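You operate a simulated robot arm through the tools that you are given. There is no shell and no other tool.

Carry out the task below with a simulated robot arm. There is one attempt and no reset: what you move stays moved.

Task
Blow the filter core with green ends clean on SOFT and fit it into the grey housing.
Fine: lid shut for one run; the housing waits in the CLEAN tray; leave the lid open. Set down upright: what you pick out.

Only the result counts: the job must be done as asked and must still hold three seconds after the hand-in. Knocking over, shifting, dropping, spilling or breaking anything else fails it. A push-on lid holds only when it is set on centred and level and pressed home; a screw cap is set on level and turned clockwise until tight.

Robot
A 6-joint arm with a two-finger parallel gripper, fixed in place. Base frame: the origin is on the floor under the middle of its stand, x ahead of it, y to its left, z up. Lengths are in m, angles in degrees, forces in N, time in s.
With the tool pointing down near the work surface it reaches from about 0.34 to 0.76 m from the base axis. Its first joint turns from -66.0 to 66.0 degrees. Payload 2.45 kg.
The tool frame sits at the grasp point between the pads (the TCP): z along the fingers, y along the line on which they close. The tips reach 0.024 m beyond it. The gripper opens to 0.068 m. The fingers are 0.017 m wide and 0.01 m thick; the gripper's body (0.04 by 0.07 m) begins 0.041 m behind the TCP.
Orientation is that of the tool frame in the base frame, as a unit quaternion [x, y, z, w]. With the fingers straight down and closing along the base's y, the tool's x points along the base's -x, its y along +y and its z along -z.

Tools
- The arm moves only by the tool jog_arm. Its argument "deltas" is a list of rows, each an object of numbers (a shift or turn left out is 0, a gripper value left out holds the last): "dx", "dy", "dz": the shift along the base's x, y, z in m; "rx", "ry", "rz": the turn, a rotation vector about the base's x, y, z in degrees; "claw": the opening, from 0 (shut) to 1 (fully open). In form: [{"dx": .., "dy": .., "dz": .., "rx": .., "ry": .., "rz": .., "claw": ..}, ...]. A call has 1 to 20 rows; each row shifts and turns the commanded pose from where the row before left it. A row lasts 0.2 s, in which the tool goes at most 0.05 m and 8.6 degrees; a call with a longer step from one row to the next is refused whole, and so is a gripper value outside its range. Where a pose cannot be reached the arm comes as near as it can. A force on the tool above 40 N (or 10 N above the force at the start of the call, whichever is more), or a blocked arm, ends the call early, and 0.2 s more pass. Each finger travels about 0.108 m/s and halts on what it meets, pressing with about 41 N; the grip force reading is that of the motor and also rises with nothing between the fingers. The clock runs only during rows and for 0.2 s after the last one: add rows that do not move to give the fingers time. It gives the time, the measured TCP pose, the force on the tool (base axes), the opening and the grip force at its end, in the units of the frame above (readings bear some noise), with the torque about the TCP (base axes, N m) and any sound that the robot's microphone picked up, and new pictures: "pictures" is both (left out), scene, wrist or none.
- Cameras (640 x 400 px; columns grow to the right, rows downward): "scene" is fixed at [0.1735, 0.4351, 1.4436]; the picture's right is [-0.56, -0.83, 0.00], its down [-0.62, 0.42, -0.67] and it looks along [0.55, -0.37, -0.75] (base axes); focal length 324 px, centre (320, 200). "wrist" rides on the gripper at [0.084, 0.011, -0.075] in the tool frame; the picture's right is [-0.13, 0.99, 0.00], its down [-0.60, -0.08, -0.79] and it looks along [-0.79, -0.10, 0.61] (tool axes); focal length 251 px, centre (320, 200).
- point_at(camera, pixels): for up to 12 pixels [column, row] of the newest picture of that camera ("zoom" is the newest enlarged one), the place [x, y, z] in the base frame of the surface seen there, good to about 0.002 m. No time passes.
- close_up(camera, box): a new picture of the part [left, top, right, bottom] of that camera's present view, enlarged. No time passes.
- close_job(): hands the job in; it is judged then, once.

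Open the gripper and draw the arm clear of the work before you hand the job in, unless the task says otherwise.

The tools are called after "Call:" by a JSON object that holds its "api" and its "payload". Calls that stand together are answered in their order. jog_arm: Moves the arm, as the interface text tells. Its arguments: {"type":"object","properties":{"deltas":{"type":"array","items":{"type":"object","properties":{"dx":{"type":"number"},"dy":{"type":"number"},"dz":{"type":"number"},"rx":{"type":"number"},"ry":{"type":"number"},"rz":{"type":"number"},"claw":{"type":"number"}}}},"pictures":{"type":"string","enum":["both","scene","wrist","none"]}},"required":["deltas"]} The other tools are called the same way: point_at (camera, pixels) gives the place of the surface under pixels of a picture; close_up (camera, box) takes an enlarged picture of a part of a camera's view; close_job () hands the job in.

At the start:

```text
time_s: 0.0
ee_pos: [0.4197, 0.1166, 1.0839]
orientation: [0.001, 1.0, 0.0, 0.0]
force: [0.1, -0.5, 0.5]
ft_torque: [0.01, -0.02, -0.01]
width: 0.0679
finger_force: 0.0
```

scene: 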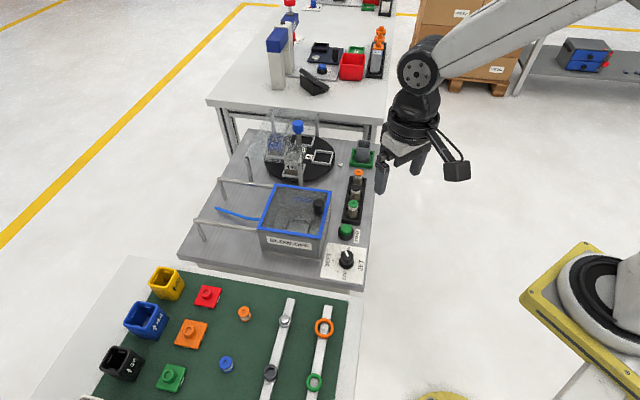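
wrist: 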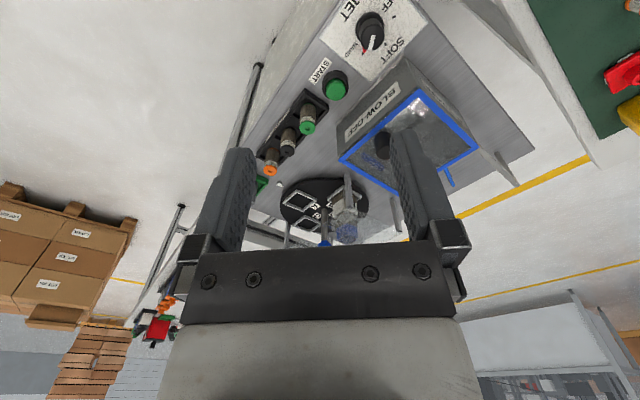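

I start by enlarging the work area of the scene picture: the blow-off box around (295,210), the core rack around (353,195), the turntable around (300,158) and the near table.

Call:
{"api": "close_up", "payload": {"camera": "scene", "box": [240, 100, 400, 200]}}

Call:
{"api": "close_up", "payload": {"camera": "scene", "box": [240, 180, 400, 280]}}

Call:
{"api": "close_up", "payload": {"camera": "scene", "box": [80, 250, 370, 400]}}

Call:
{"api": "close_up", "payload": {"camera": "wrist", "box": [230, 0, 550, 250]}}

```text
4.00 times, centred on (320, 150) of scene
```

zoom: 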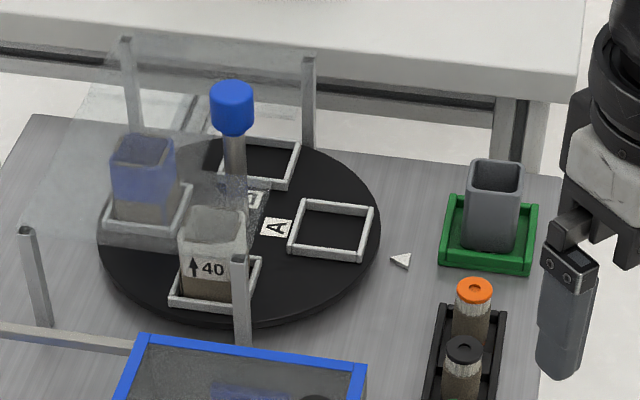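

```text
4.00 times, centred on (320, 230) of scene
```

zoom: 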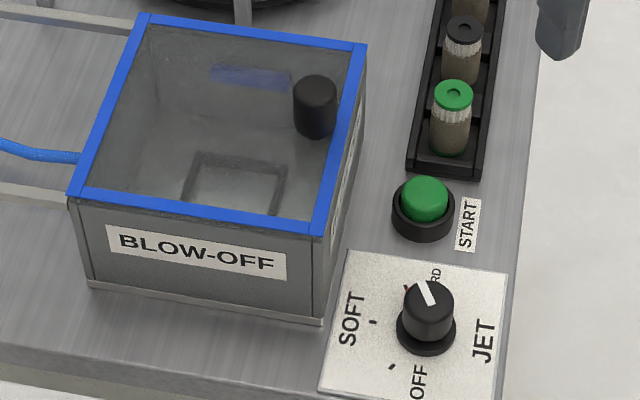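

```text
2.21 times, centred on (225, 325) of scene
```

zoom: 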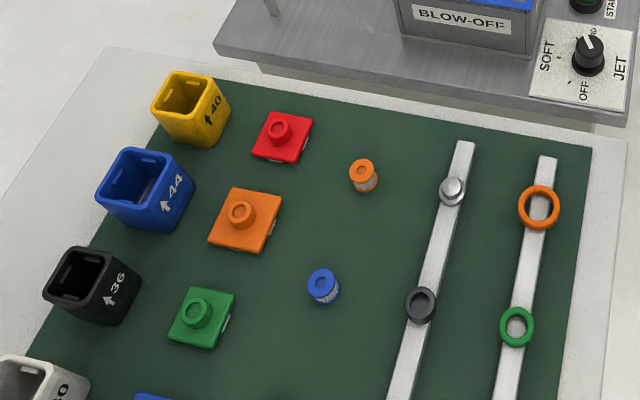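

```text
1.60 times, centred on (390, 125) of wrist
```

zoom: 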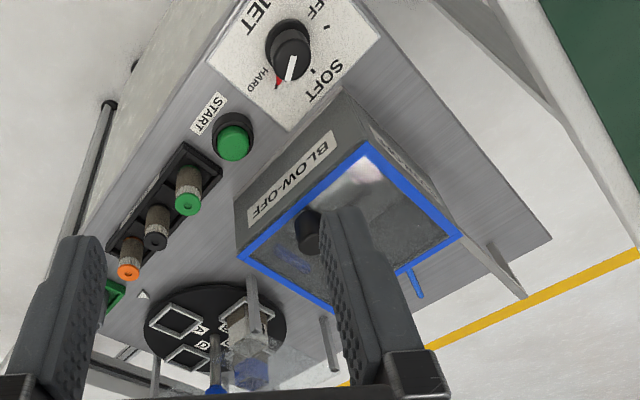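

The stations are visible: the blow-off box with a lid and black knob, the mode dial currently near HARD, START button, rack with orange/black/green cores, and a grey housing in a green tray. I'll measure the key places.

Call:
{"api": "point_at", "payload": {"camera": "scene", "pixels": [[353, 205], [353, 218], [345, 231], [346, 256], [346, 268], [363, 145], [363, 163], [319, 202], [319, 206], [358, 173], [355, 188], [298, 125]]}}

Call:
{"api": "point_at", "payload": {"camera": "scene", "pixels": [[276, 185], [330, 193], [319, 237], [260, 230], [300, 160], [330, 280], [370, 150], [350, 165], [374, 166], [257, 252], [320, 260], [357, 221]]}}

Call:
{"api": "close_up", "payload": {"camera": "scene", "box": [336, 130, 384, 160]}}

Call:
{"api": "close_up", "payload": {"camera": "scene", "box": [316, 160, 380, 200]}}

Call:
{"api": "close_up", "payload": {"camera": "scene", "box": [316, 240, 380, 290]}}

```text
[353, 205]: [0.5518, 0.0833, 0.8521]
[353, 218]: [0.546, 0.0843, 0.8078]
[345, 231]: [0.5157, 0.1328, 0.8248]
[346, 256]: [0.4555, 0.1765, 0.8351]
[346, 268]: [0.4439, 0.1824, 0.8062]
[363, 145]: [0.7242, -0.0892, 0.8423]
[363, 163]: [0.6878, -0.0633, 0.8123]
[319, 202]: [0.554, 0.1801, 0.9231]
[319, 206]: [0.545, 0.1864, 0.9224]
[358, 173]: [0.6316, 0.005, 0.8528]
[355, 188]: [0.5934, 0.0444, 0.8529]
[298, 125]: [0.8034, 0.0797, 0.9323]
```

```text
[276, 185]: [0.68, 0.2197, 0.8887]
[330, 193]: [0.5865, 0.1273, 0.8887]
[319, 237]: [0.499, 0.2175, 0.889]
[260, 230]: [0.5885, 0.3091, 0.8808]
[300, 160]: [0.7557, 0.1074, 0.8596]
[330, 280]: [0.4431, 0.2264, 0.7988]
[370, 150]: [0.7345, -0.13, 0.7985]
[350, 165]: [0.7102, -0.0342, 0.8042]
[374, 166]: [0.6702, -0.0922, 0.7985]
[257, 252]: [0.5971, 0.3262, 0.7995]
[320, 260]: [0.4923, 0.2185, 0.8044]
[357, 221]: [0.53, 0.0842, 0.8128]
```

```text
13.33 times, centred on (360, 145) of scene
```

zoom: 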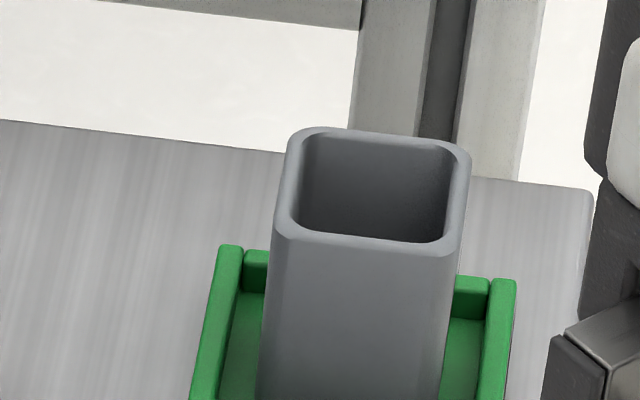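

```text
10.00 times, centred on (348, 180) of scene
```

zoom: 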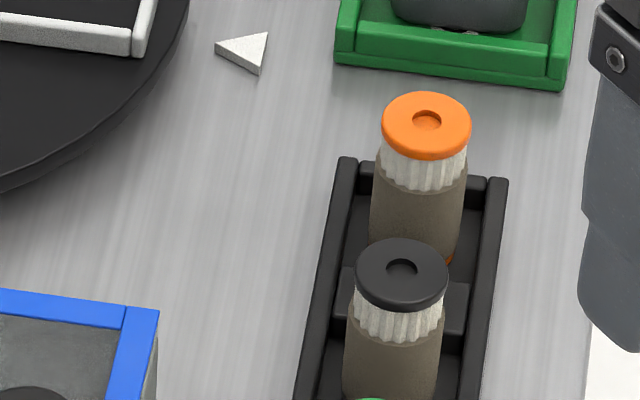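

```text
8.00 times, centred on (348, 265) of scene
```

zoom: 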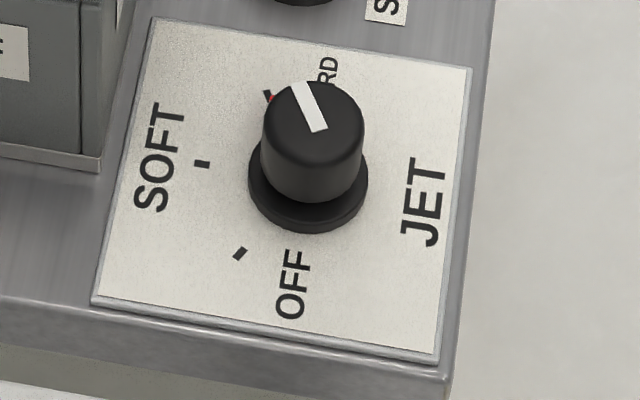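

The box is turned about 45° and the dial has ticks near OFF, SOFT and one with a red tip. I look closer at the box interior, the rails to its left (220,185)–(262,230), the turntable and label.

Call:
{"api": "close_up", "payload": {"camera": "scene", "box": [256, 180, 336, 230]}}

Call:
{"api": "close_up", "payload": {"camera": "scene", "box": [190, 160, 290, 250]}}

Call:
{"api": "point_at", "payload": {"camera": "scene", "pixels": [[222, 181], [270, 187], [200, 222], [260, 230], [222, 205], [205, 238], [222, 211], [262, 218], [250, 160], [277, 115], [318, 115], [248, 183]]}}

Call:
{"api": "close_up", "payload": {"camera": "wrist", "box": [300, 0, 460, 100]}}

Call:
{"api": "close_up", "payload": {"camera": "wrist", "box": [330, 80, 490, 180]}}

```text
8.00 times, centred on (296, 205) of scene
```

zoom: 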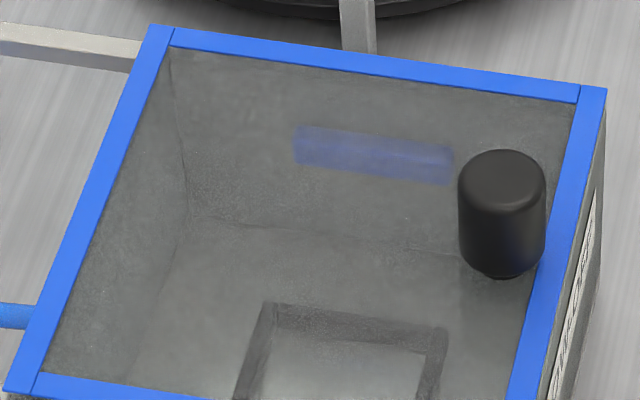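

```text
4.44 times, centred on (240, 205) of scene
```

zoom: 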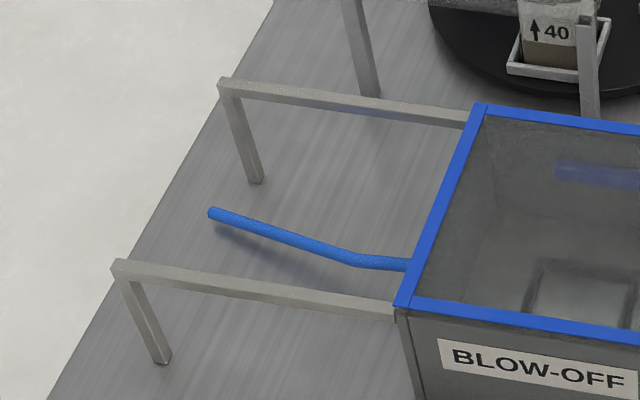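

```text
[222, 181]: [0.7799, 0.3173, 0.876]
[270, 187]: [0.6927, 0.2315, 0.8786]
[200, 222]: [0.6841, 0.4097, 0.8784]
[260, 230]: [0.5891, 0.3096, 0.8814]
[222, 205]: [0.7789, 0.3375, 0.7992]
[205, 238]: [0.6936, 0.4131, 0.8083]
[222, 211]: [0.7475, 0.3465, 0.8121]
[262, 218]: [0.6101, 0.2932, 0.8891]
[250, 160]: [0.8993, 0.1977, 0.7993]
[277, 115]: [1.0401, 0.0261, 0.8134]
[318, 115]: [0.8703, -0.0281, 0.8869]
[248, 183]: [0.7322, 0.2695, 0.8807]
```

```text
4.00 times, centred on (380, 50) of wrist
```

zoom: 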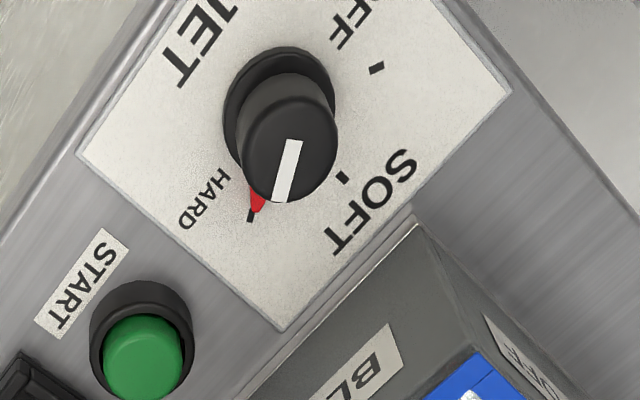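

```text
4.00 times, centred on (410, 130) of wrist
```

zoom: 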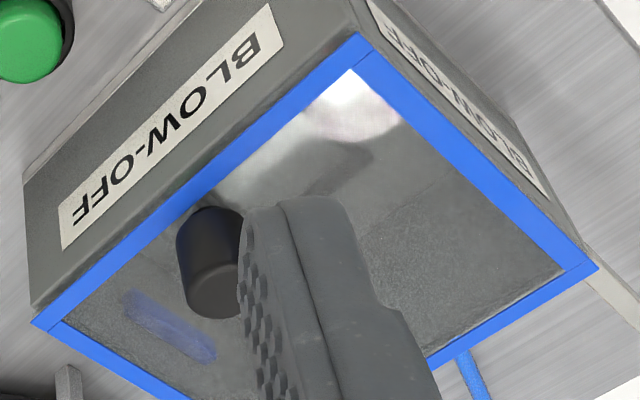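

Rails run from the box's back edge toward (+x,+y) at z≈0.878, so the lid slides along them. Now I measure the dial ticks, the white pointer and the core/housing geometry from enlarged views.

Call:
{"api": "close_up", "payload": {"camera": "scene", "box": [316, 240, 380, 280]}}

Call:
{"api": "point_at", "payload": {"camera": "zoom", "pixels": [[240, 253], [202, 163], [267, 97], [296, 88], [318, 128], [313, 95], [275, 100], [360, 130], [260, 200], [350, 200], [150, 20], [470, 70]]}}

```text
10.00 times, centred on (348, 260) of scene
```

zoom: 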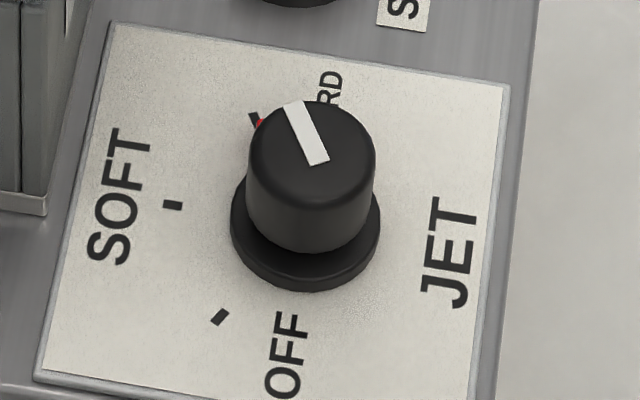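

```text
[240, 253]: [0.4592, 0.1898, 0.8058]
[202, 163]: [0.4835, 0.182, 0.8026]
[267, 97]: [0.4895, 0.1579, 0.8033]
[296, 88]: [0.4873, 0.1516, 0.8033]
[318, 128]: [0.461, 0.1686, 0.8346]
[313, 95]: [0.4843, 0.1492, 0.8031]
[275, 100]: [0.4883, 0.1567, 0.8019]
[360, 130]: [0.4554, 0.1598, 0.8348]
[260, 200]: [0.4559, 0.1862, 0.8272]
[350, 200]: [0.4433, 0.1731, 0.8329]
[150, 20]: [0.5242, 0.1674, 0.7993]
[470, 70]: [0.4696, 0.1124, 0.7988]
```

The zoom is now at 10×: the ticks are at (220,317), (173,205), (254,119) and the pointer runs (320,163)→(293,106). I measure these properly.

Call:
{"api": "point_at", "payload": {"camera": "zoom", "pixels": [[220, 317], [173, 205], [253, 118], [293, 106], [320, 162], [312, 150], [254, 150], [374, 155], [312, 101], [306, 199], [235, 230], [378, 240]]}}

Call:
{"api": "point_at", "payload": {"camera": "wrist", "pixels": [[394, 17], [386, 44], [363, 54], [371, 35], [373, 47], [358, 20], [383, 25], [364, 47], [336, 88], [306, 124], [308, 128], [287, 150]]}}

```text
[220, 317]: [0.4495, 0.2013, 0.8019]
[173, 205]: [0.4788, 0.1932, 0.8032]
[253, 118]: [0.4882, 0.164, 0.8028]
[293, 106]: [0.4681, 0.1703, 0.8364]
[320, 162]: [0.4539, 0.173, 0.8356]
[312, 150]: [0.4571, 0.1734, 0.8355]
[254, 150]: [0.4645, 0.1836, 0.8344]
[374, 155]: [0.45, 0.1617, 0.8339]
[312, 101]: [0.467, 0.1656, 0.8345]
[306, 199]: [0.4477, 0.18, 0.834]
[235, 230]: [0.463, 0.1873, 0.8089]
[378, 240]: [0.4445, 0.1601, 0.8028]
```

```text
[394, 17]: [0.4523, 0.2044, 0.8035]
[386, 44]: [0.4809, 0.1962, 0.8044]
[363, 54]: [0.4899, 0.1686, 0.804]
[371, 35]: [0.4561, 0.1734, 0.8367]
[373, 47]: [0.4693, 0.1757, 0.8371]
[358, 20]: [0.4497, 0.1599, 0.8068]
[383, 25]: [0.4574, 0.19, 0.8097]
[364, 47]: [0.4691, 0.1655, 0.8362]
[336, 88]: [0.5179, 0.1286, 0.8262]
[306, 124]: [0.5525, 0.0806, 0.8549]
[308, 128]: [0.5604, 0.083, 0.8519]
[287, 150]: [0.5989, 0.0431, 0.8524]
```

Knob centre is about (0.457,0.173) with top z≈0.835, ticks at roughly 104° (OFF), 43° (SOFT), −14° (HARD), pointer at −11° (HARD). So SOFT needs about +57° to +60°. I move above the knob with a −30° yaw first.

Call:
{"api": "jog_arm", "payload": {"deltas": [{"dx": 0.009, "dy": 0.014, "dz": -0.03, "rz": -7.5}, {"dx": 0.009, "dy": 0.014, "dz": -0.03, "rz": -7.5}, {"dx": 0.009, "dy": 0.014, "dz": -0.03, "rz": -7.5}, {"dx": 0.01, "dy": 0.014, "dz": -0.03, "rz": -7.5}, {"dz": -0.03, "claw": 0.75}, {}]}}

```text
time_s: 1.4
ee_pos: [0.4583, 0.1729, 0.9346]
orientation: [0.26, 0.966, -0.001, 0.0]
force: [0.1, 0.5, -0.1]
ft_torque: [0.04, 0.01, 0.02]
width: 0.0508
finger_force: 0.1
```

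scene: 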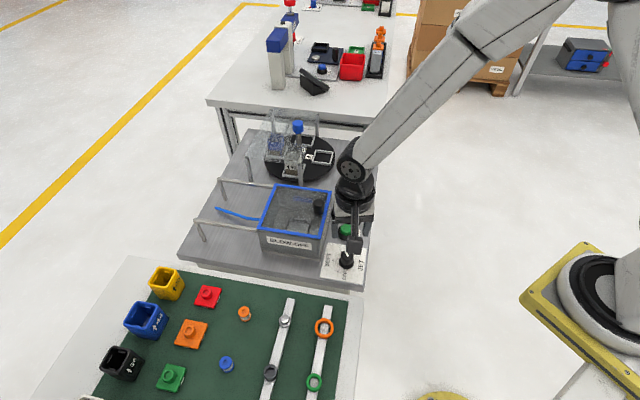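
wrist: 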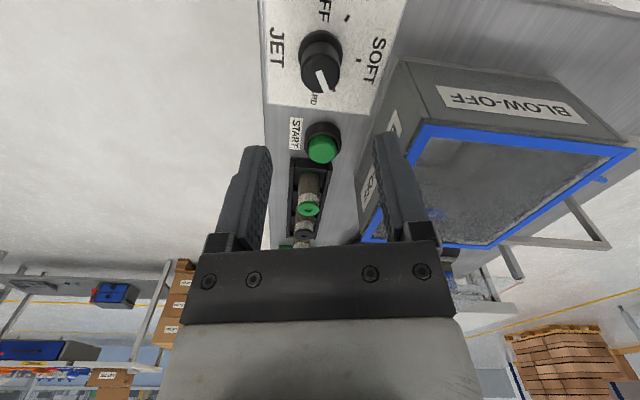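

The knob top appears at (322,62) in the wrist view, between the fingers' planes. I measure the knob's rim from this nearer camera before descending.

Call:
{"api": "close_up", "payload": {"camera": "wrist", "box": [256, 0, 416, 100]}}

Call:
{"api": "point_at", "payload": {"camera": "wrist", "pixels": [[322, 62], [304, 58], [340, 58], [322, 45], [325, 75], [322, 78], [345, 16], [364, 58], [322, 97], [280, 60], [318, 100], [324, 88]]}}

```text
4.00 times, centred on (336, 50) of wrist
```

zoom: 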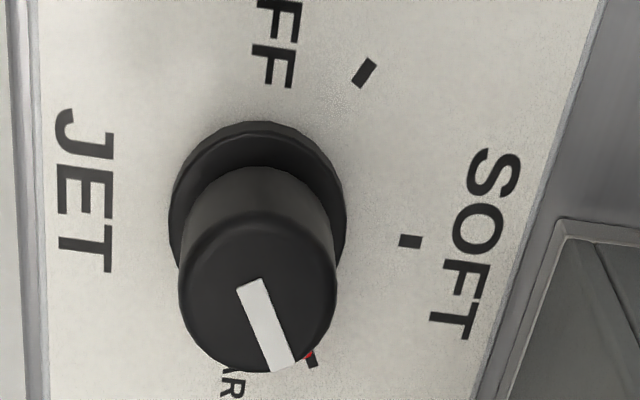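

```text
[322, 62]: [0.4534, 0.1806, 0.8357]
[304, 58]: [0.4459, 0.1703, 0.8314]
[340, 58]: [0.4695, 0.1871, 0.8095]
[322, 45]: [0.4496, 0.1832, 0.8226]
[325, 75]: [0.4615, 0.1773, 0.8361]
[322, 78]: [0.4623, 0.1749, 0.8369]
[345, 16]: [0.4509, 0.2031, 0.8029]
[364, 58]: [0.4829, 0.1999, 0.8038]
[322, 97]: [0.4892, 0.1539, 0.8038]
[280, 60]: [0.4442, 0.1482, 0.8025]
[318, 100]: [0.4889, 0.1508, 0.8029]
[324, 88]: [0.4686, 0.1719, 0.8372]
```

I take the ticks and knob-top rim from this zoom: OFF (364,72), SOFT (410,242), HARD (311,359), top centre about (258,290).

Call:
{"api": "point_at", "payload": {"camera": "zoom", "pixels": [[364, 72], [410, 242], [312, 361], [250, 285], [283, 364], [258, 292], [186, 300], [330, 290], [258, 225], [262, 368], [230, 360], [310, 240]]}}

```text
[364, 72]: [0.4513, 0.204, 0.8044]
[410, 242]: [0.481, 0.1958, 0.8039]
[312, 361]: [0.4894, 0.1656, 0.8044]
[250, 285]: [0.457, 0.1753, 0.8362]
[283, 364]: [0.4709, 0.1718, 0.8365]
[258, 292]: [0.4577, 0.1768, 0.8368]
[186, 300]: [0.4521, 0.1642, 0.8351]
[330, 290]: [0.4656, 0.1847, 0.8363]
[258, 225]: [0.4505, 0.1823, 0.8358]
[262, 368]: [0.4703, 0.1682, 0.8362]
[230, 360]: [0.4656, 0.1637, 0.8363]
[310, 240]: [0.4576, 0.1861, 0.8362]
```

The rim gives the knob centre (0.459,0.174) and the ticks 104°/44°/−16°, pointer −14°. I descend straddling the knob to TCP z≈0.838, then close.

Call:
{"api": "jog_arm", "payload": {"deltas": [{"dz": -0.03, "dy": 0.001}, {"dz": -0.03}, {"dz": -0.02}, {"dz": -0.0155}, {}, {"claw": 0.2}, {"claw": 0.2}, {"claw": 0.2}]}}

```text
time_s: 3.2
ee_pos: [0.4565, 0.1754, 0.8392]
orientation: [0.259, 0.966, -0.001, 0.0]
force: [-1.3, -4.9, -5.1]
ft_torque: [-0.22, -0.73, -0.01]
width: 0.0272
finger_force: 41.3
```

scene: 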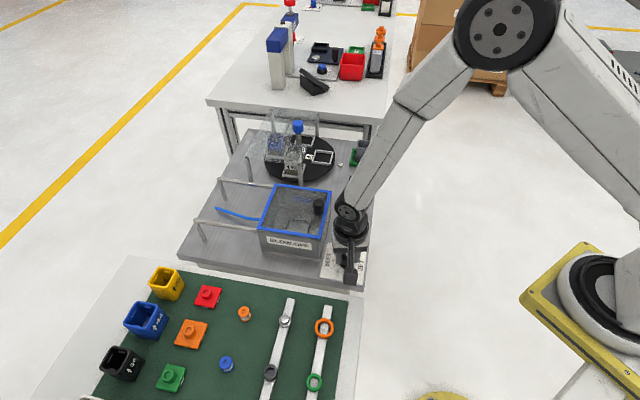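
wrist: 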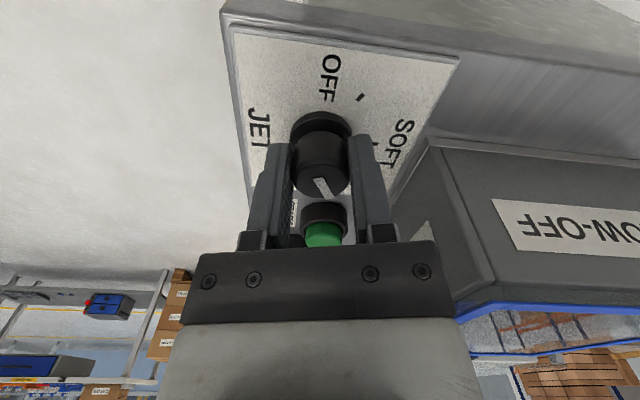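

The knob is gripped (width 0.027). I turn +60° about z in small steps.

Call:
{"api": "jog_arm", "payload": {"deltas": [{"rz": 5}, {"rz": 5}, {"rz": 5}, {"rz": 5}, {"rz": 5}, {"rz": 5}, {"rz": 5}, {"rz": 5}, {"rz": 5}, {"rz": 5}, {"rz": 5}, {"rz": 5}, {}]}}

```text
time_s: 5.8
ee_pos: [0.4553, 0.1722, 0.8385]
orientation: [-0.254, 0.967, -0.001, -0.003]
force: [-1.0, -7.6, 4.5]
ft_torque: [0.22, -0.7, -0.03]
width: 0.0271
finger_force: 42.1
stopped in row 13: the force on the tool passed its limit at 42 N (the readings are from after the stop); the commanded pose is now the measured one
```

scene: 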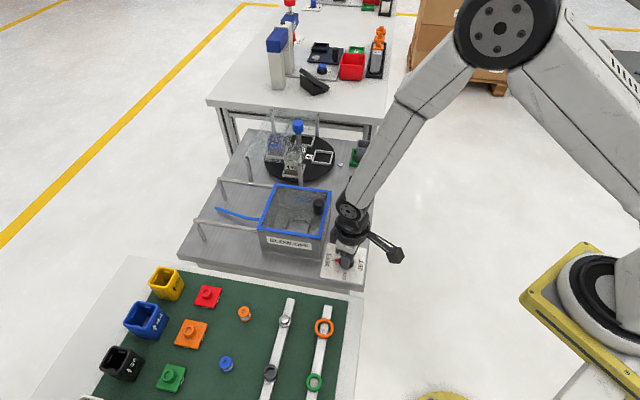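
wrist: 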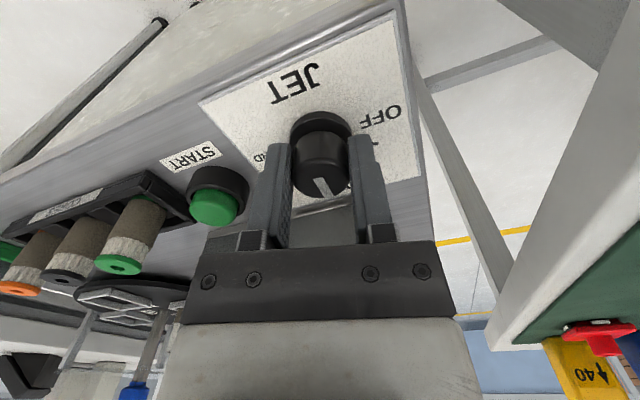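

The knob turned with the gripper to a yaw of about +29.4°. I open and lift to check the pointer.

Call:
{"api": "jog_arm", "payload": {"deltas": [{"claw": 0.75}, {"claw": 0.75}, {"dz": 0.02}, {"dz": 0.03}, {"dz": 0.04}, {"dz": 0.02}, {}]}}

Call:
{"api": "close_up", "payload": {"camera": "wrist", "box": [240, 0, 400, 100]}}

Call:
{"api": "close_up", "payload": {"camera": "scene", "box": [316, 240, 380, 280]}}

```text
time_s: 7.4
ee_pos: [0.4561, 0.1727, 0.9497]
orientation: [-0.255, 0.967, 0.0, -0.002]
force: [0.3, 0.3, 0.5]
ft_torque: [-0.01, 0.02, 0.0]
width: 0.051
finger_force: 0.0
```

scene: 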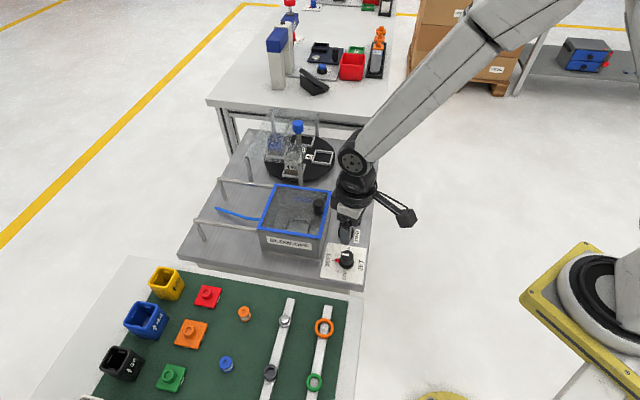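
wrist: 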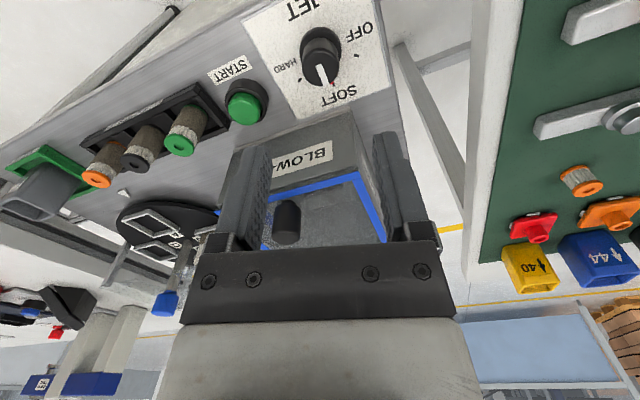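

```text
4.00 times, centred on (320, 50) of wrist
```

zoom: 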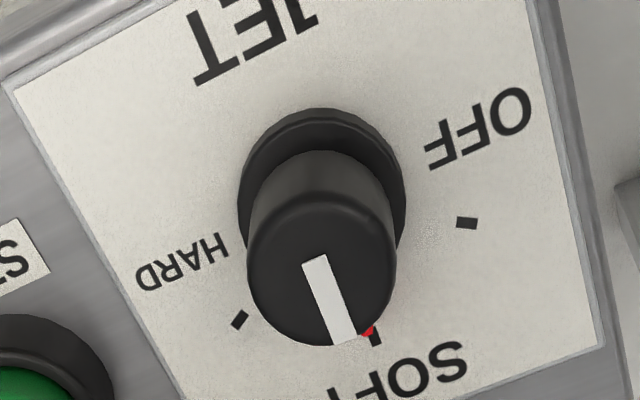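

```text
10.00 times, centred on (348, 260) of scene
```

zoom: 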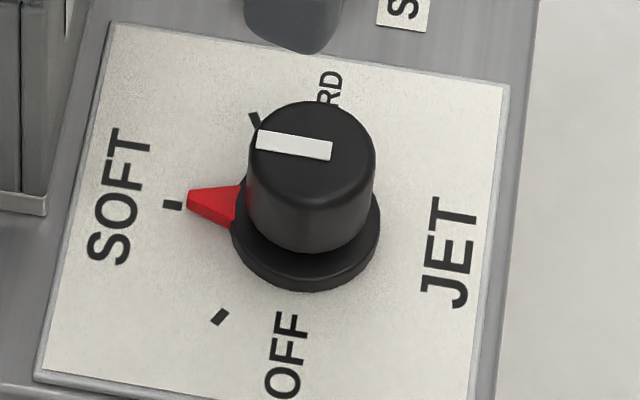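

The red pointer now sits exactly on the SOFT tick. Next, I go above the lid knob at about (0.5525,0.181), yaw +45° so the fingers close along the box edge direction, and take a look from there.

Call:
{"api": "jog_arm", "payload": {"deltas": [{"dz": 0.04, "rz": 7.8}, {"dx": 0.04, "dy": 0.003, "rz": 7.8}, {"dx": 0.04, "dy": 0.003}, {"dx": 0.0165, "dy": 0.002}, {}]}}

Call:
{"api": "close_up", "payload": {"camera": "wrist", "box": [220, 0, 420, 125]}}

```text
time_s: 8.6
ee_pos: [0.5524, 0.1802, 0.9888]
orientation: [-0.384, 0.923, -0.001, -0.002]
force: [-0.7, 0.0, -0.7]
ft_torque: [0.01, -0.03, -0.03]
width: 0.051
finger_force: 0.0
```

scene: 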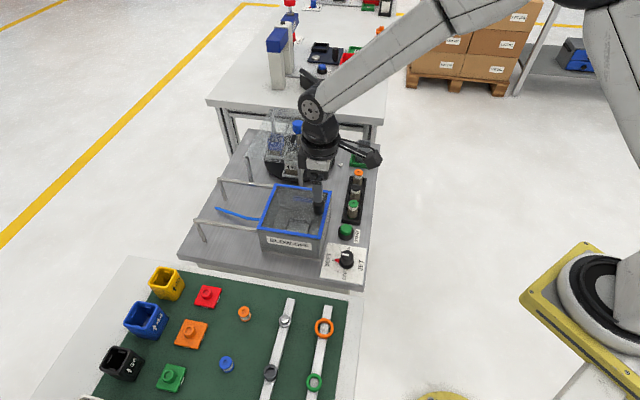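
wrist: 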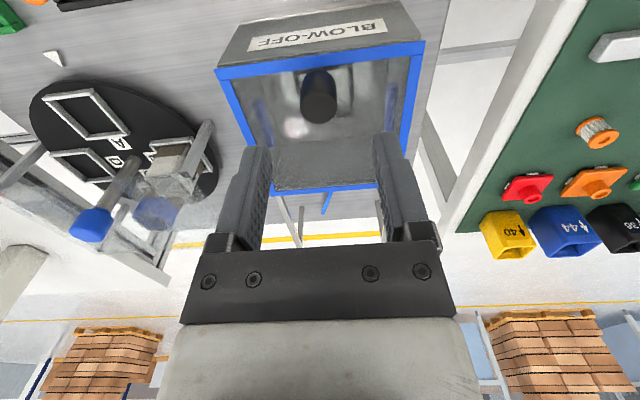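

```text
3.20 times, centred on (320, 62) of wrist
```

zoom: 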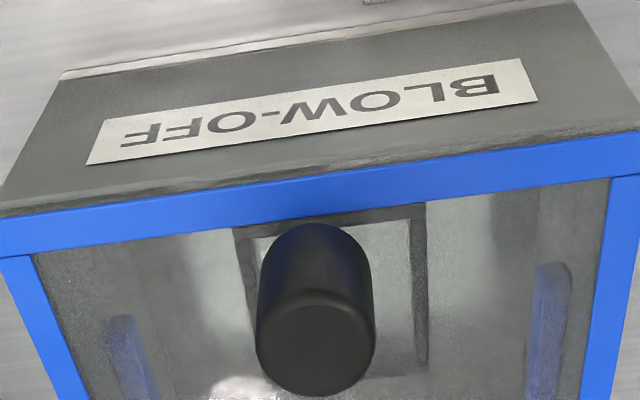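

The box is empty apart from a nest and two blue air bars. I measure the knob top at zoom (315,345) and box corners from here.

Call:
{"api": "point_at", "payload": {"camera": "zoom", "pixels": [[315, 345], [262, 345], [370, 345], [315, 300], [315, 388], [20, 225], [600, 150], [242, 235], [412, 212], [420, 350]]}}

Call:
{"api": "point_at", "payload": {"camera": "wrist", "pixels": [[218, 72], [421, 45], [410, 130], [276, 190], [375, 183], [402, 165], [245, 135], [285, 210], [327, 200]]}}

```text
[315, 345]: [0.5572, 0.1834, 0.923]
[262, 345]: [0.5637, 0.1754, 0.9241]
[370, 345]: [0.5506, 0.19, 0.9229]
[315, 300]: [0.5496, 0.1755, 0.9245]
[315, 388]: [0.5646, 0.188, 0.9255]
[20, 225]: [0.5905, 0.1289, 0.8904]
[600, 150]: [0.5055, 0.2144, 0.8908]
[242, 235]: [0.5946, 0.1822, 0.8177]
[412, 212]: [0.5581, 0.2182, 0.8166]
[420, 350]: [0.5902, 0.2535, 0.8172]
```

```text
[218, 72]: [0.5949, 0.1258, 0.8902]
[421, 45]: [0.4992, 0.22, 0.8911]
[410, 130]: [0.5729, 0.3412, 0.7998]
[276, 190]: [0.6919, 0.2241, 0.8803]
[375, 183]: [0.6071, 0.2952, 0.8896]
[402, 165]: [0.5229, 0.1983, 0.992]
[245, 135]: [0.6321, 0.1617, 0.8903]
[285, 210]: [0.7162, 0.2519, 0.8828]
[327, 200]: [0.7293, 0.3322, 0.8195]
```

The knob centre is about (0.555,0.182) with top 0.923 and the lid surface at 0.890. I descend to TCP z≈0.918 and close on the knob.

Call:
{"api": "jog_arm", "payload": {"deltas": [{"dx": 0.0025, "dy": 0.0015, "dz": -0.03}, {"dz": -0.025}, {"dz": -0.0155}, {}, {"claw": 0.15}, {"claw": 0.15}, {"claw": 0.15}]}}

```text
time_s: 10.2
ee_pos: [0.5562, 0.1817, 0.9173]
orientation: [-0.383, 0.924, -0.001, -0.001]
force: [23.2, -22.1, -9.0]
ft_torque: [0.43, -0.1, -0.11]
width: 0.0235
finger_force: 40.3
```

scene: 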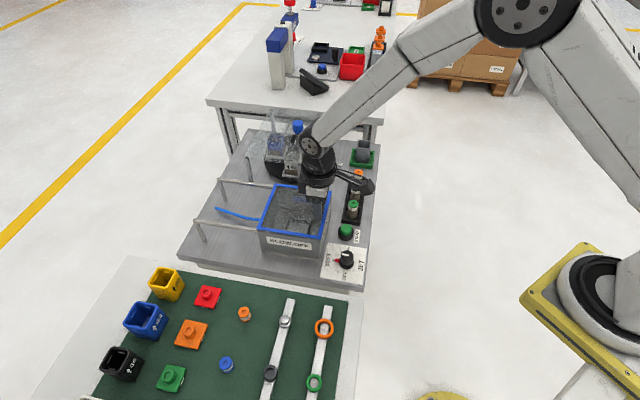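
wrist: 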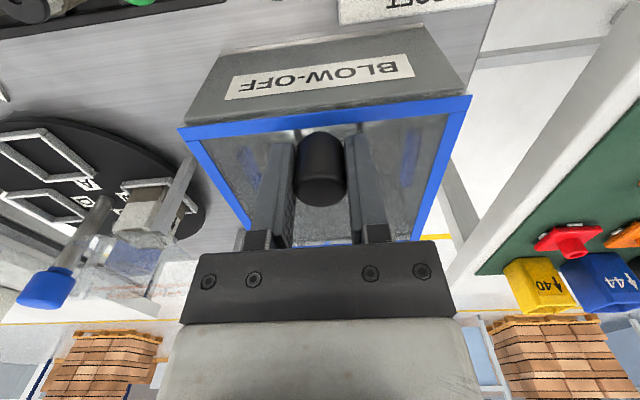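

The knob is held (width 0.0235) but there's a side force along −v (23,−22). I ease the tool slightly that way, then try sliding along +u gently.

Call:
{"api": "jog_arm", "payload": {"deltas": [{"dx": 0.0008, "dy": -0.0008}, {}, {"dx": 0.003, "dy": 0.003}, {"dx": 0.003, "dy": 0.003}, {}]}}

```text
time_s: 11.4
ee_pos: [0.5622, 0.1866, 0.9177]
orientation: [-0.382, 0.924, -0.001, -0.002]
force: [15.9, -16.1, -2.5]
ft_torque: [0.69, -0.15, -0.2]
width: 0.0236
finger_force: 40.3
```

scene: 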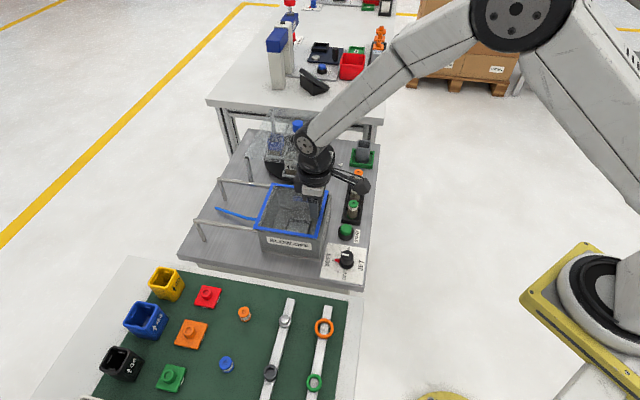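
wrist: 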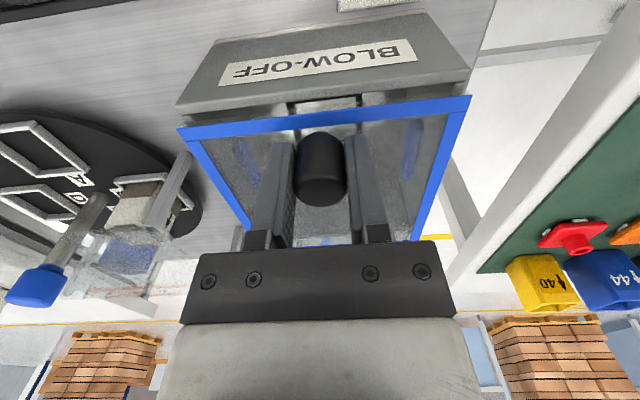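

The lid slides along the rails. I continue along +u to open it nearly fully, easing the side offset a little more.

Call:
{"api": "jog_arm", "payload": {"deltas": [{"dx": 0.0078, "dy": 0.0062}, {"dx": 0.007, "dy": 0.007}, {"dx": 0.007, "dy": 0.007}, {"dx": 0.007, "dy": 0.007}, {"dx": 0.007, "dy": 0.007}, {"dx": 0.007, "dy": 0.007}, {"dx": 0.007, "dy": 0.007}, {"dx": 0.007, "dy": 0.007}, {"dx": 0.007, "dy": 0.007}, {"dx": 0.007, "dy": 0.007}, {"dx": 0.007, "dy": 0.007}, {}]}}

```text
time_s: 14.0
ee_pos: [0.6392, 0.2642, 0.9177]
orientation: [-0.384, 0.923, -0.001, -0.004]
force: [-7.6, 7.4, -3.4]
ft_torque: [-0.69, 0.1, -0.02]
width: 0.0236
finger_force: 40.1
```

scene: 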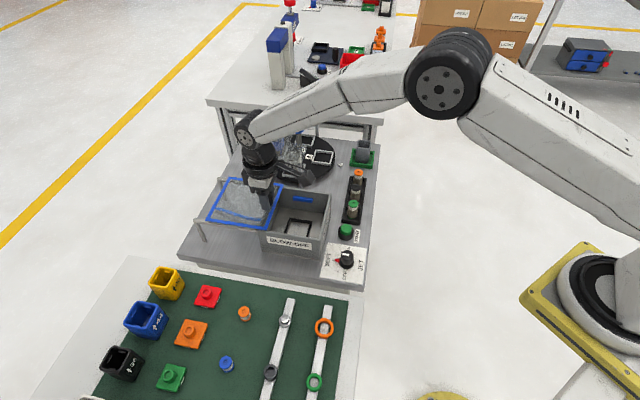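
wrist: 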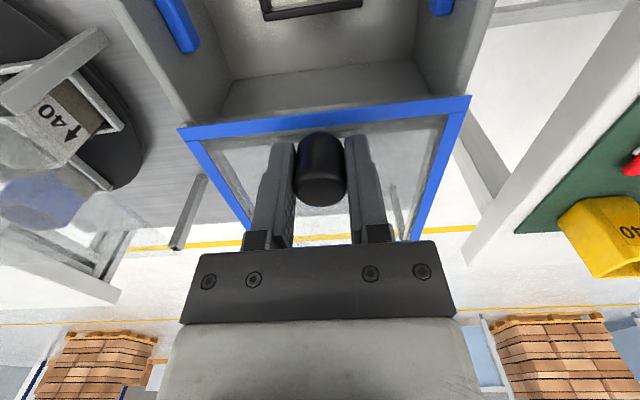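

The lid has travelled 0.118 m and the box is open, apart from a small strip. I push a few mm more, watching the force, to get it fully open.

Call:
{"api": "jog_arm", "payload": {"deltas": [{"dx": 0.0025, "dy": 0.0025}, {"dx": 0.0025, "dy": 0.0025}, {"dx": 0.0025, "dy": 0.0025}, {}]}}

Call:
{"api": "close_up", "payload": {"camera": "scene", "box": [190, 160, 350, 270]}}

```text
time_s: 15.0
ee_pos: [0.6458, 0.2708, 0.9182]
orientation: [-0.384, 0.923, -0.001, -0.002]
force: [-10.8, 11.3, -8.3]
ft_torque: [-0.17, -0.42, 0.09]
width: 0.0236
finger_force: 39.7
```

scene: 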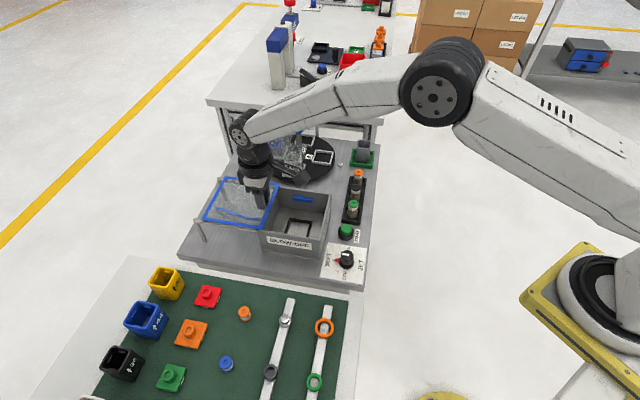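
wrist: 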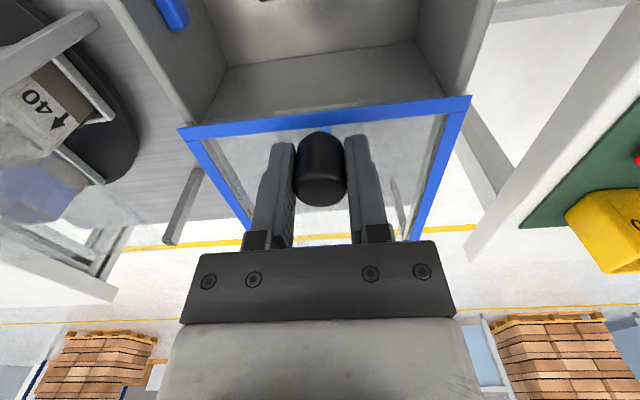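

```text
3.64 times, centred on (270, 215) of scene
```

zoom: 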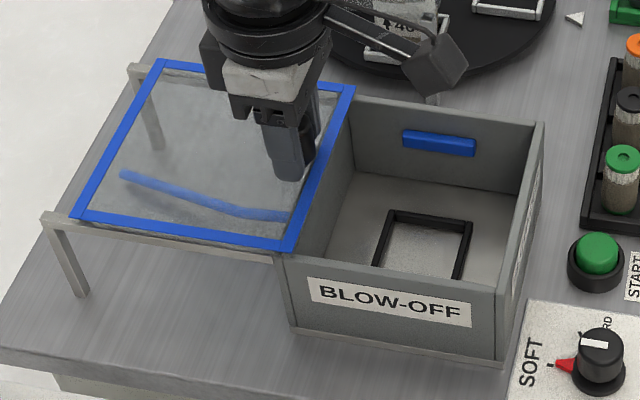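

The lid is open (travel ≈0.127 m), and the empty nest is visible. I release, rise and move toward the rack to inspect the green core and then the housing.

Call:
{"api": "jog_arm", "payload": {"deltas": [{"claw": 0.75}, {"claw": 0.75}, {"dz": 0.03}, {"dz": 0.05}, {"dx": -0.025, "dy": -0.035}, {"dx": -0.025, "dy": -0.035}, {"dx": -0.025, "dy": -0.04}, {"dx": -0.018, "dy": -0.04}, {"dy": -0.038}, {}]}}

```text
time_s: 17.2
ee_pos: [0.5528, 0.0805, 0.9993]
orientation: [-0.383, 0.924, 0.0, -0.004]
force: [-0.2, 0.9, 0.3]
ft_torque: [-0.04, -0.03, 0.02]
width: 0.0512
finger_force: 0.0
```

scene: 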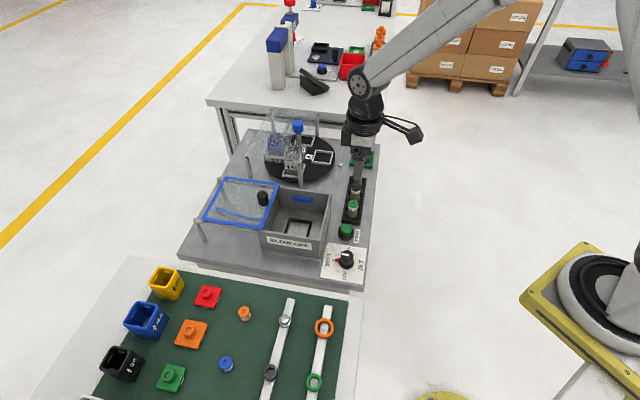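
wrist: 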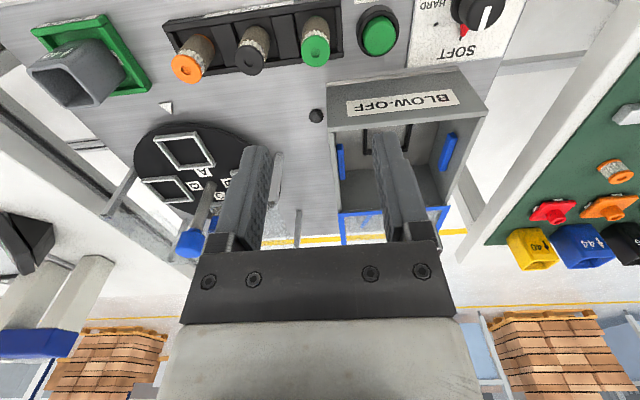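

The wrist view shows the rack, cores and housing clearly, plus a small black round thing at (317,115). I zoom in on these.

Call:
{"api": "close_up", "payload": {"camera": "wrist", "box": [160, 10, 360, 135]}}

Call:
{"api": "close_up", "payload": {"camera": "wrist", "box": [20, 10, 180, 110]}}

Call:
{"api": "close_up", "payload": {"camera": "scene", "box": [330, 160, 380, 230]}}

Call:
{"api": "point_at", "payload": {"camera": "wrist", "pixels": [[317, 115], [316, 50], [316, 22], [300, 48], [330, 48], [250, 58], [188, 68], [345, 10], [342, 52], [75, 85], [240, 15], [175, 35]]}}

```text
3.20 times, centred on (260, 72) of wrist
```

zoom: 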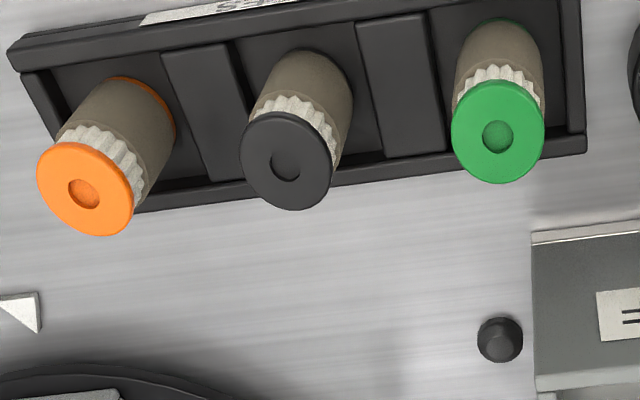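

```text
4.00 times, centred on (100, 60) of wrist
```

zoom: 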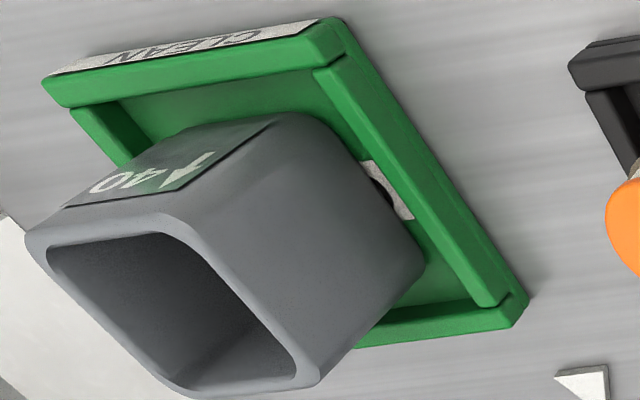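

```text
5.71 times, centred on (355, 195) of scene
```

zoom: 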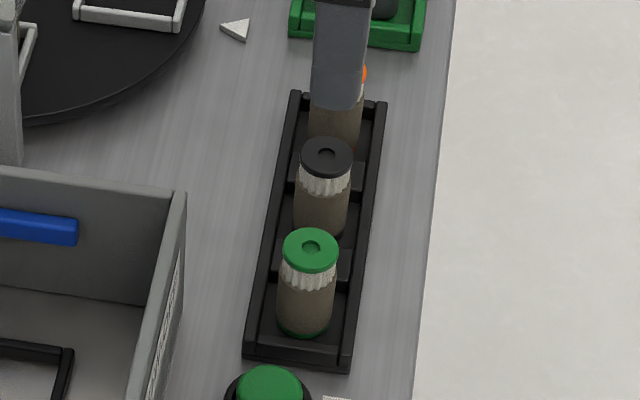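

```text
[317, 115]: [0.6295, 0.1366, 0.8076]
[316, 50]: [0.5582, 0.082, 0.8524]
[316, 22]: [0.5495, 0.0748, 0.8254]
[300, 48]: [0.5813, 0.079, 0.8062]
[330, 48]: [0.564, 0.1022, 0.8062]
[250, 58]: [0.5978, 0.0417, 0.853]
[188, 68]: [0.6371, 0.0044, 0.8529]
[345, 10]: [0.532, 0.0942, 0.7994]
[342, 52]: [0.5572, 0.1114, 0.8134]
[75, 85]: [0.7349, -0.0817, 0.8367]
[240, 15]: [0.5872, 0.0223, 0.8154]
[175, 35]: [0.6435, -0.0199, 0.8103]
```

The tray is labelled CLEAN and the grey housing bears "↑40". I measure the green core's rim and rack, and the housing's rim corners.

Call:
{"api": "close_up", "payload": {"camera": "wrist", "box": [270, 0, 366, 60]}}

Call:
{"api": "point_at", "payload": {"camera": "zoom", "pixels": [[305, 340], [215, 345], [398, 320], [300, 285], [310, 400], [300, 120], [250, 90], [350, 80], [470, 290], [455, 60], [130, 300], [190, 200]]}}

```text
6.67 times, centred on (318, 30) of wrist
```

zoom: 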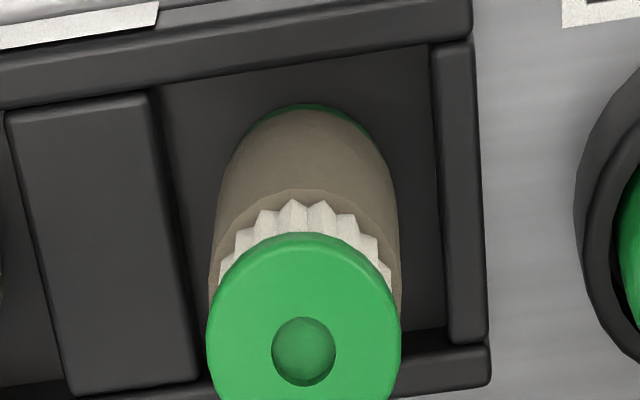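

```text
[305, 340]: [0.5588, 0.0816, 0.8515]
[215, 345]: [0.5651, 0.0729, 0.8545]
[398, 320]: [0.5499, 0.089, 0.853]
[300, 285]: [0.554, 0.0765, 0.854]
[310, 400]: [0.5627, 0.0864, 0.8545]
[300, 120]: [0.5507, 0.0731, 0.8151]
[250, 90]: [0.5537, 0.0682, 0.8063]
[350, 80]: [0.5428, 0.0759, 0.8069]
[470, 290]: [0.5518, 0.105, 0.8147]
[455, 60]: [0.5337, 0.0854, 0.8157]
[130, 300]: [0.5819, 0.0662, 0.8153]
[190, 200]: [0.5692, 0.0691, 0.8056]
```

The core is ~0.024 m in diameter, with top z≈0.853, standing on the rack floor at 0.806, and rack walls at 0.815. I move over to the housing at z≈0.98 to look into it before handling anything.

Call:
{"api": "jog_arm", "payload": {"deltas": [{"dx": 0.03, "dy": -0.03}, {"dx": 0.03, "dy": -0.03}, {"dx": 0.03, "dy": -0.03}, {"dx": 0.03, "dy": -0.03}, {"dx": 0.03, "dy": -0.03}, {"dx": 0.015, "dy": -0.02}, {}]}}

Call:
{"api": "close_up", "payload": {"camera": "wrist", "box": [240, 0, 400, 100]}}

```text
time_s: 18.8
ee_pos: [0.721, -0.0863, 0.9986]
orientation: [-0.384, 0.923, -0.001, -0.003]
force: [1.0, -0.3, 0.1]
ft_torque: [-0.01, -0.03, 0.0]
width: 0.051
finger_force: 0.1
```

scene: 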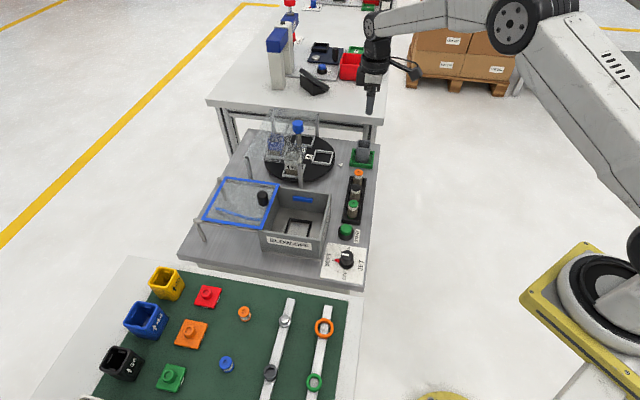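
wrist: 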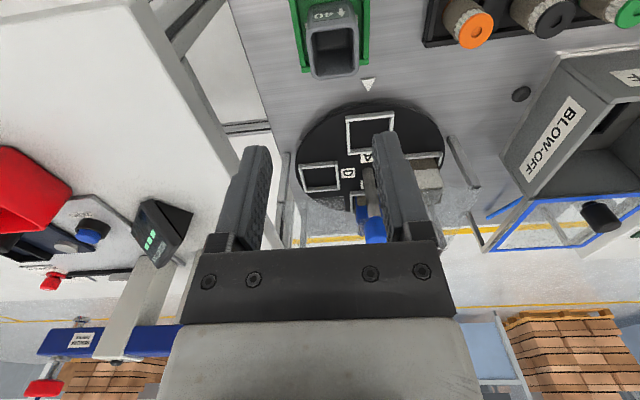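

```text
4.00 times, centred on (320, 50) of wrist
```

zoom: 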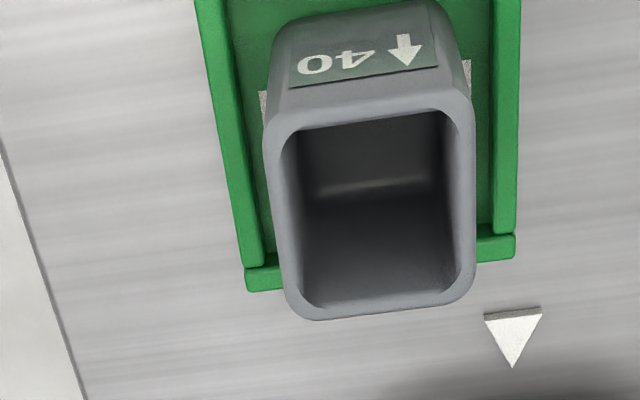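

The housing looks empty. I measure its rim, inner edge and floor from this view.

Call:
{"api": "point_at", "payload": {"camera": "zoom", "pixels": [[272, 125], [468, 98], [472, 285], [292, 305], [292, 140], [452, 122], [455, 285], [310, 300], [380, 240], [370, 150], [380, 310], [370, 115]]}}

Call:
{"api": "point_at", "payload": {"camera": "scene", "pixels": [[357.8, 140.5], [371, 142], [370.9, 148.5], [356.8, 147.5], [363, 142], [363, 147.8], [357.5, 144], [371, 145], [364, 144]]}}

Call:
{"api": "close_up", "payload": {"camera": "scene", "box": [344, 134, 384, 174]}}

```text
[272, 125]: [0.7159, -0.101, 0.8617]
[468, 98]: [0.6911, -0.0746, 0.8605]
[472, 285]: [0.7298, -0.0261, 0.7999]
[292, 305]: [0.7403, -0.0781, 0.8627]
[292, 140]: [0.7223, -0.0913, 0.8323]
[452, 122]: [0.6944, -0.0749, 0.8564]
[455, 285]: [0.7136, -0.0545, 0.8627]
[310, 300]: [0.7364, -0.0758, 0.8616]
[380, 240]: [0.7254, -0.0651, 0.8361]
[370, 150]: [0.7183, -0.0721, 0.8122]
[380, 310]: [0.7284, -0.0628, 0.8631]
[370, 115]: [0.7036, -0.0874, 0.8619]
```

```text
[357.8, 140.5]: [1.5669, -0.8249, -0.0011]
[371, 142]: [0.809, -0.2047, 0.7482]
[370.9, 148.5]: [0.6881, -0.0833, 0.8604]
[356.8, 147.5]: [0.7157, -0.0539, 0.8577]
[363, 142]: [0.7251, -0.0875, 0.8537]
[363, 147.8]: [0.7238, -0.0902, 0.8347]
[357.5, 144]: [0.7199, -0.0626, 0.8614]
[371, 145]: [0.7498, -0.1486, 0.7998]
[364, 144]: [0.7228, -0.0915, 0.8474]
```

```text
10.00 times, centred on (364, 154) of scene
```

zoom: 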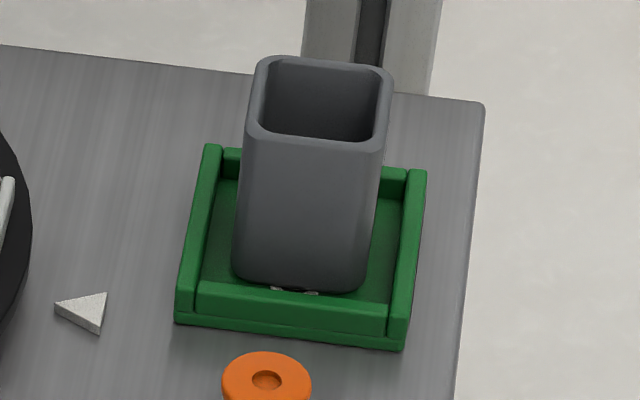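

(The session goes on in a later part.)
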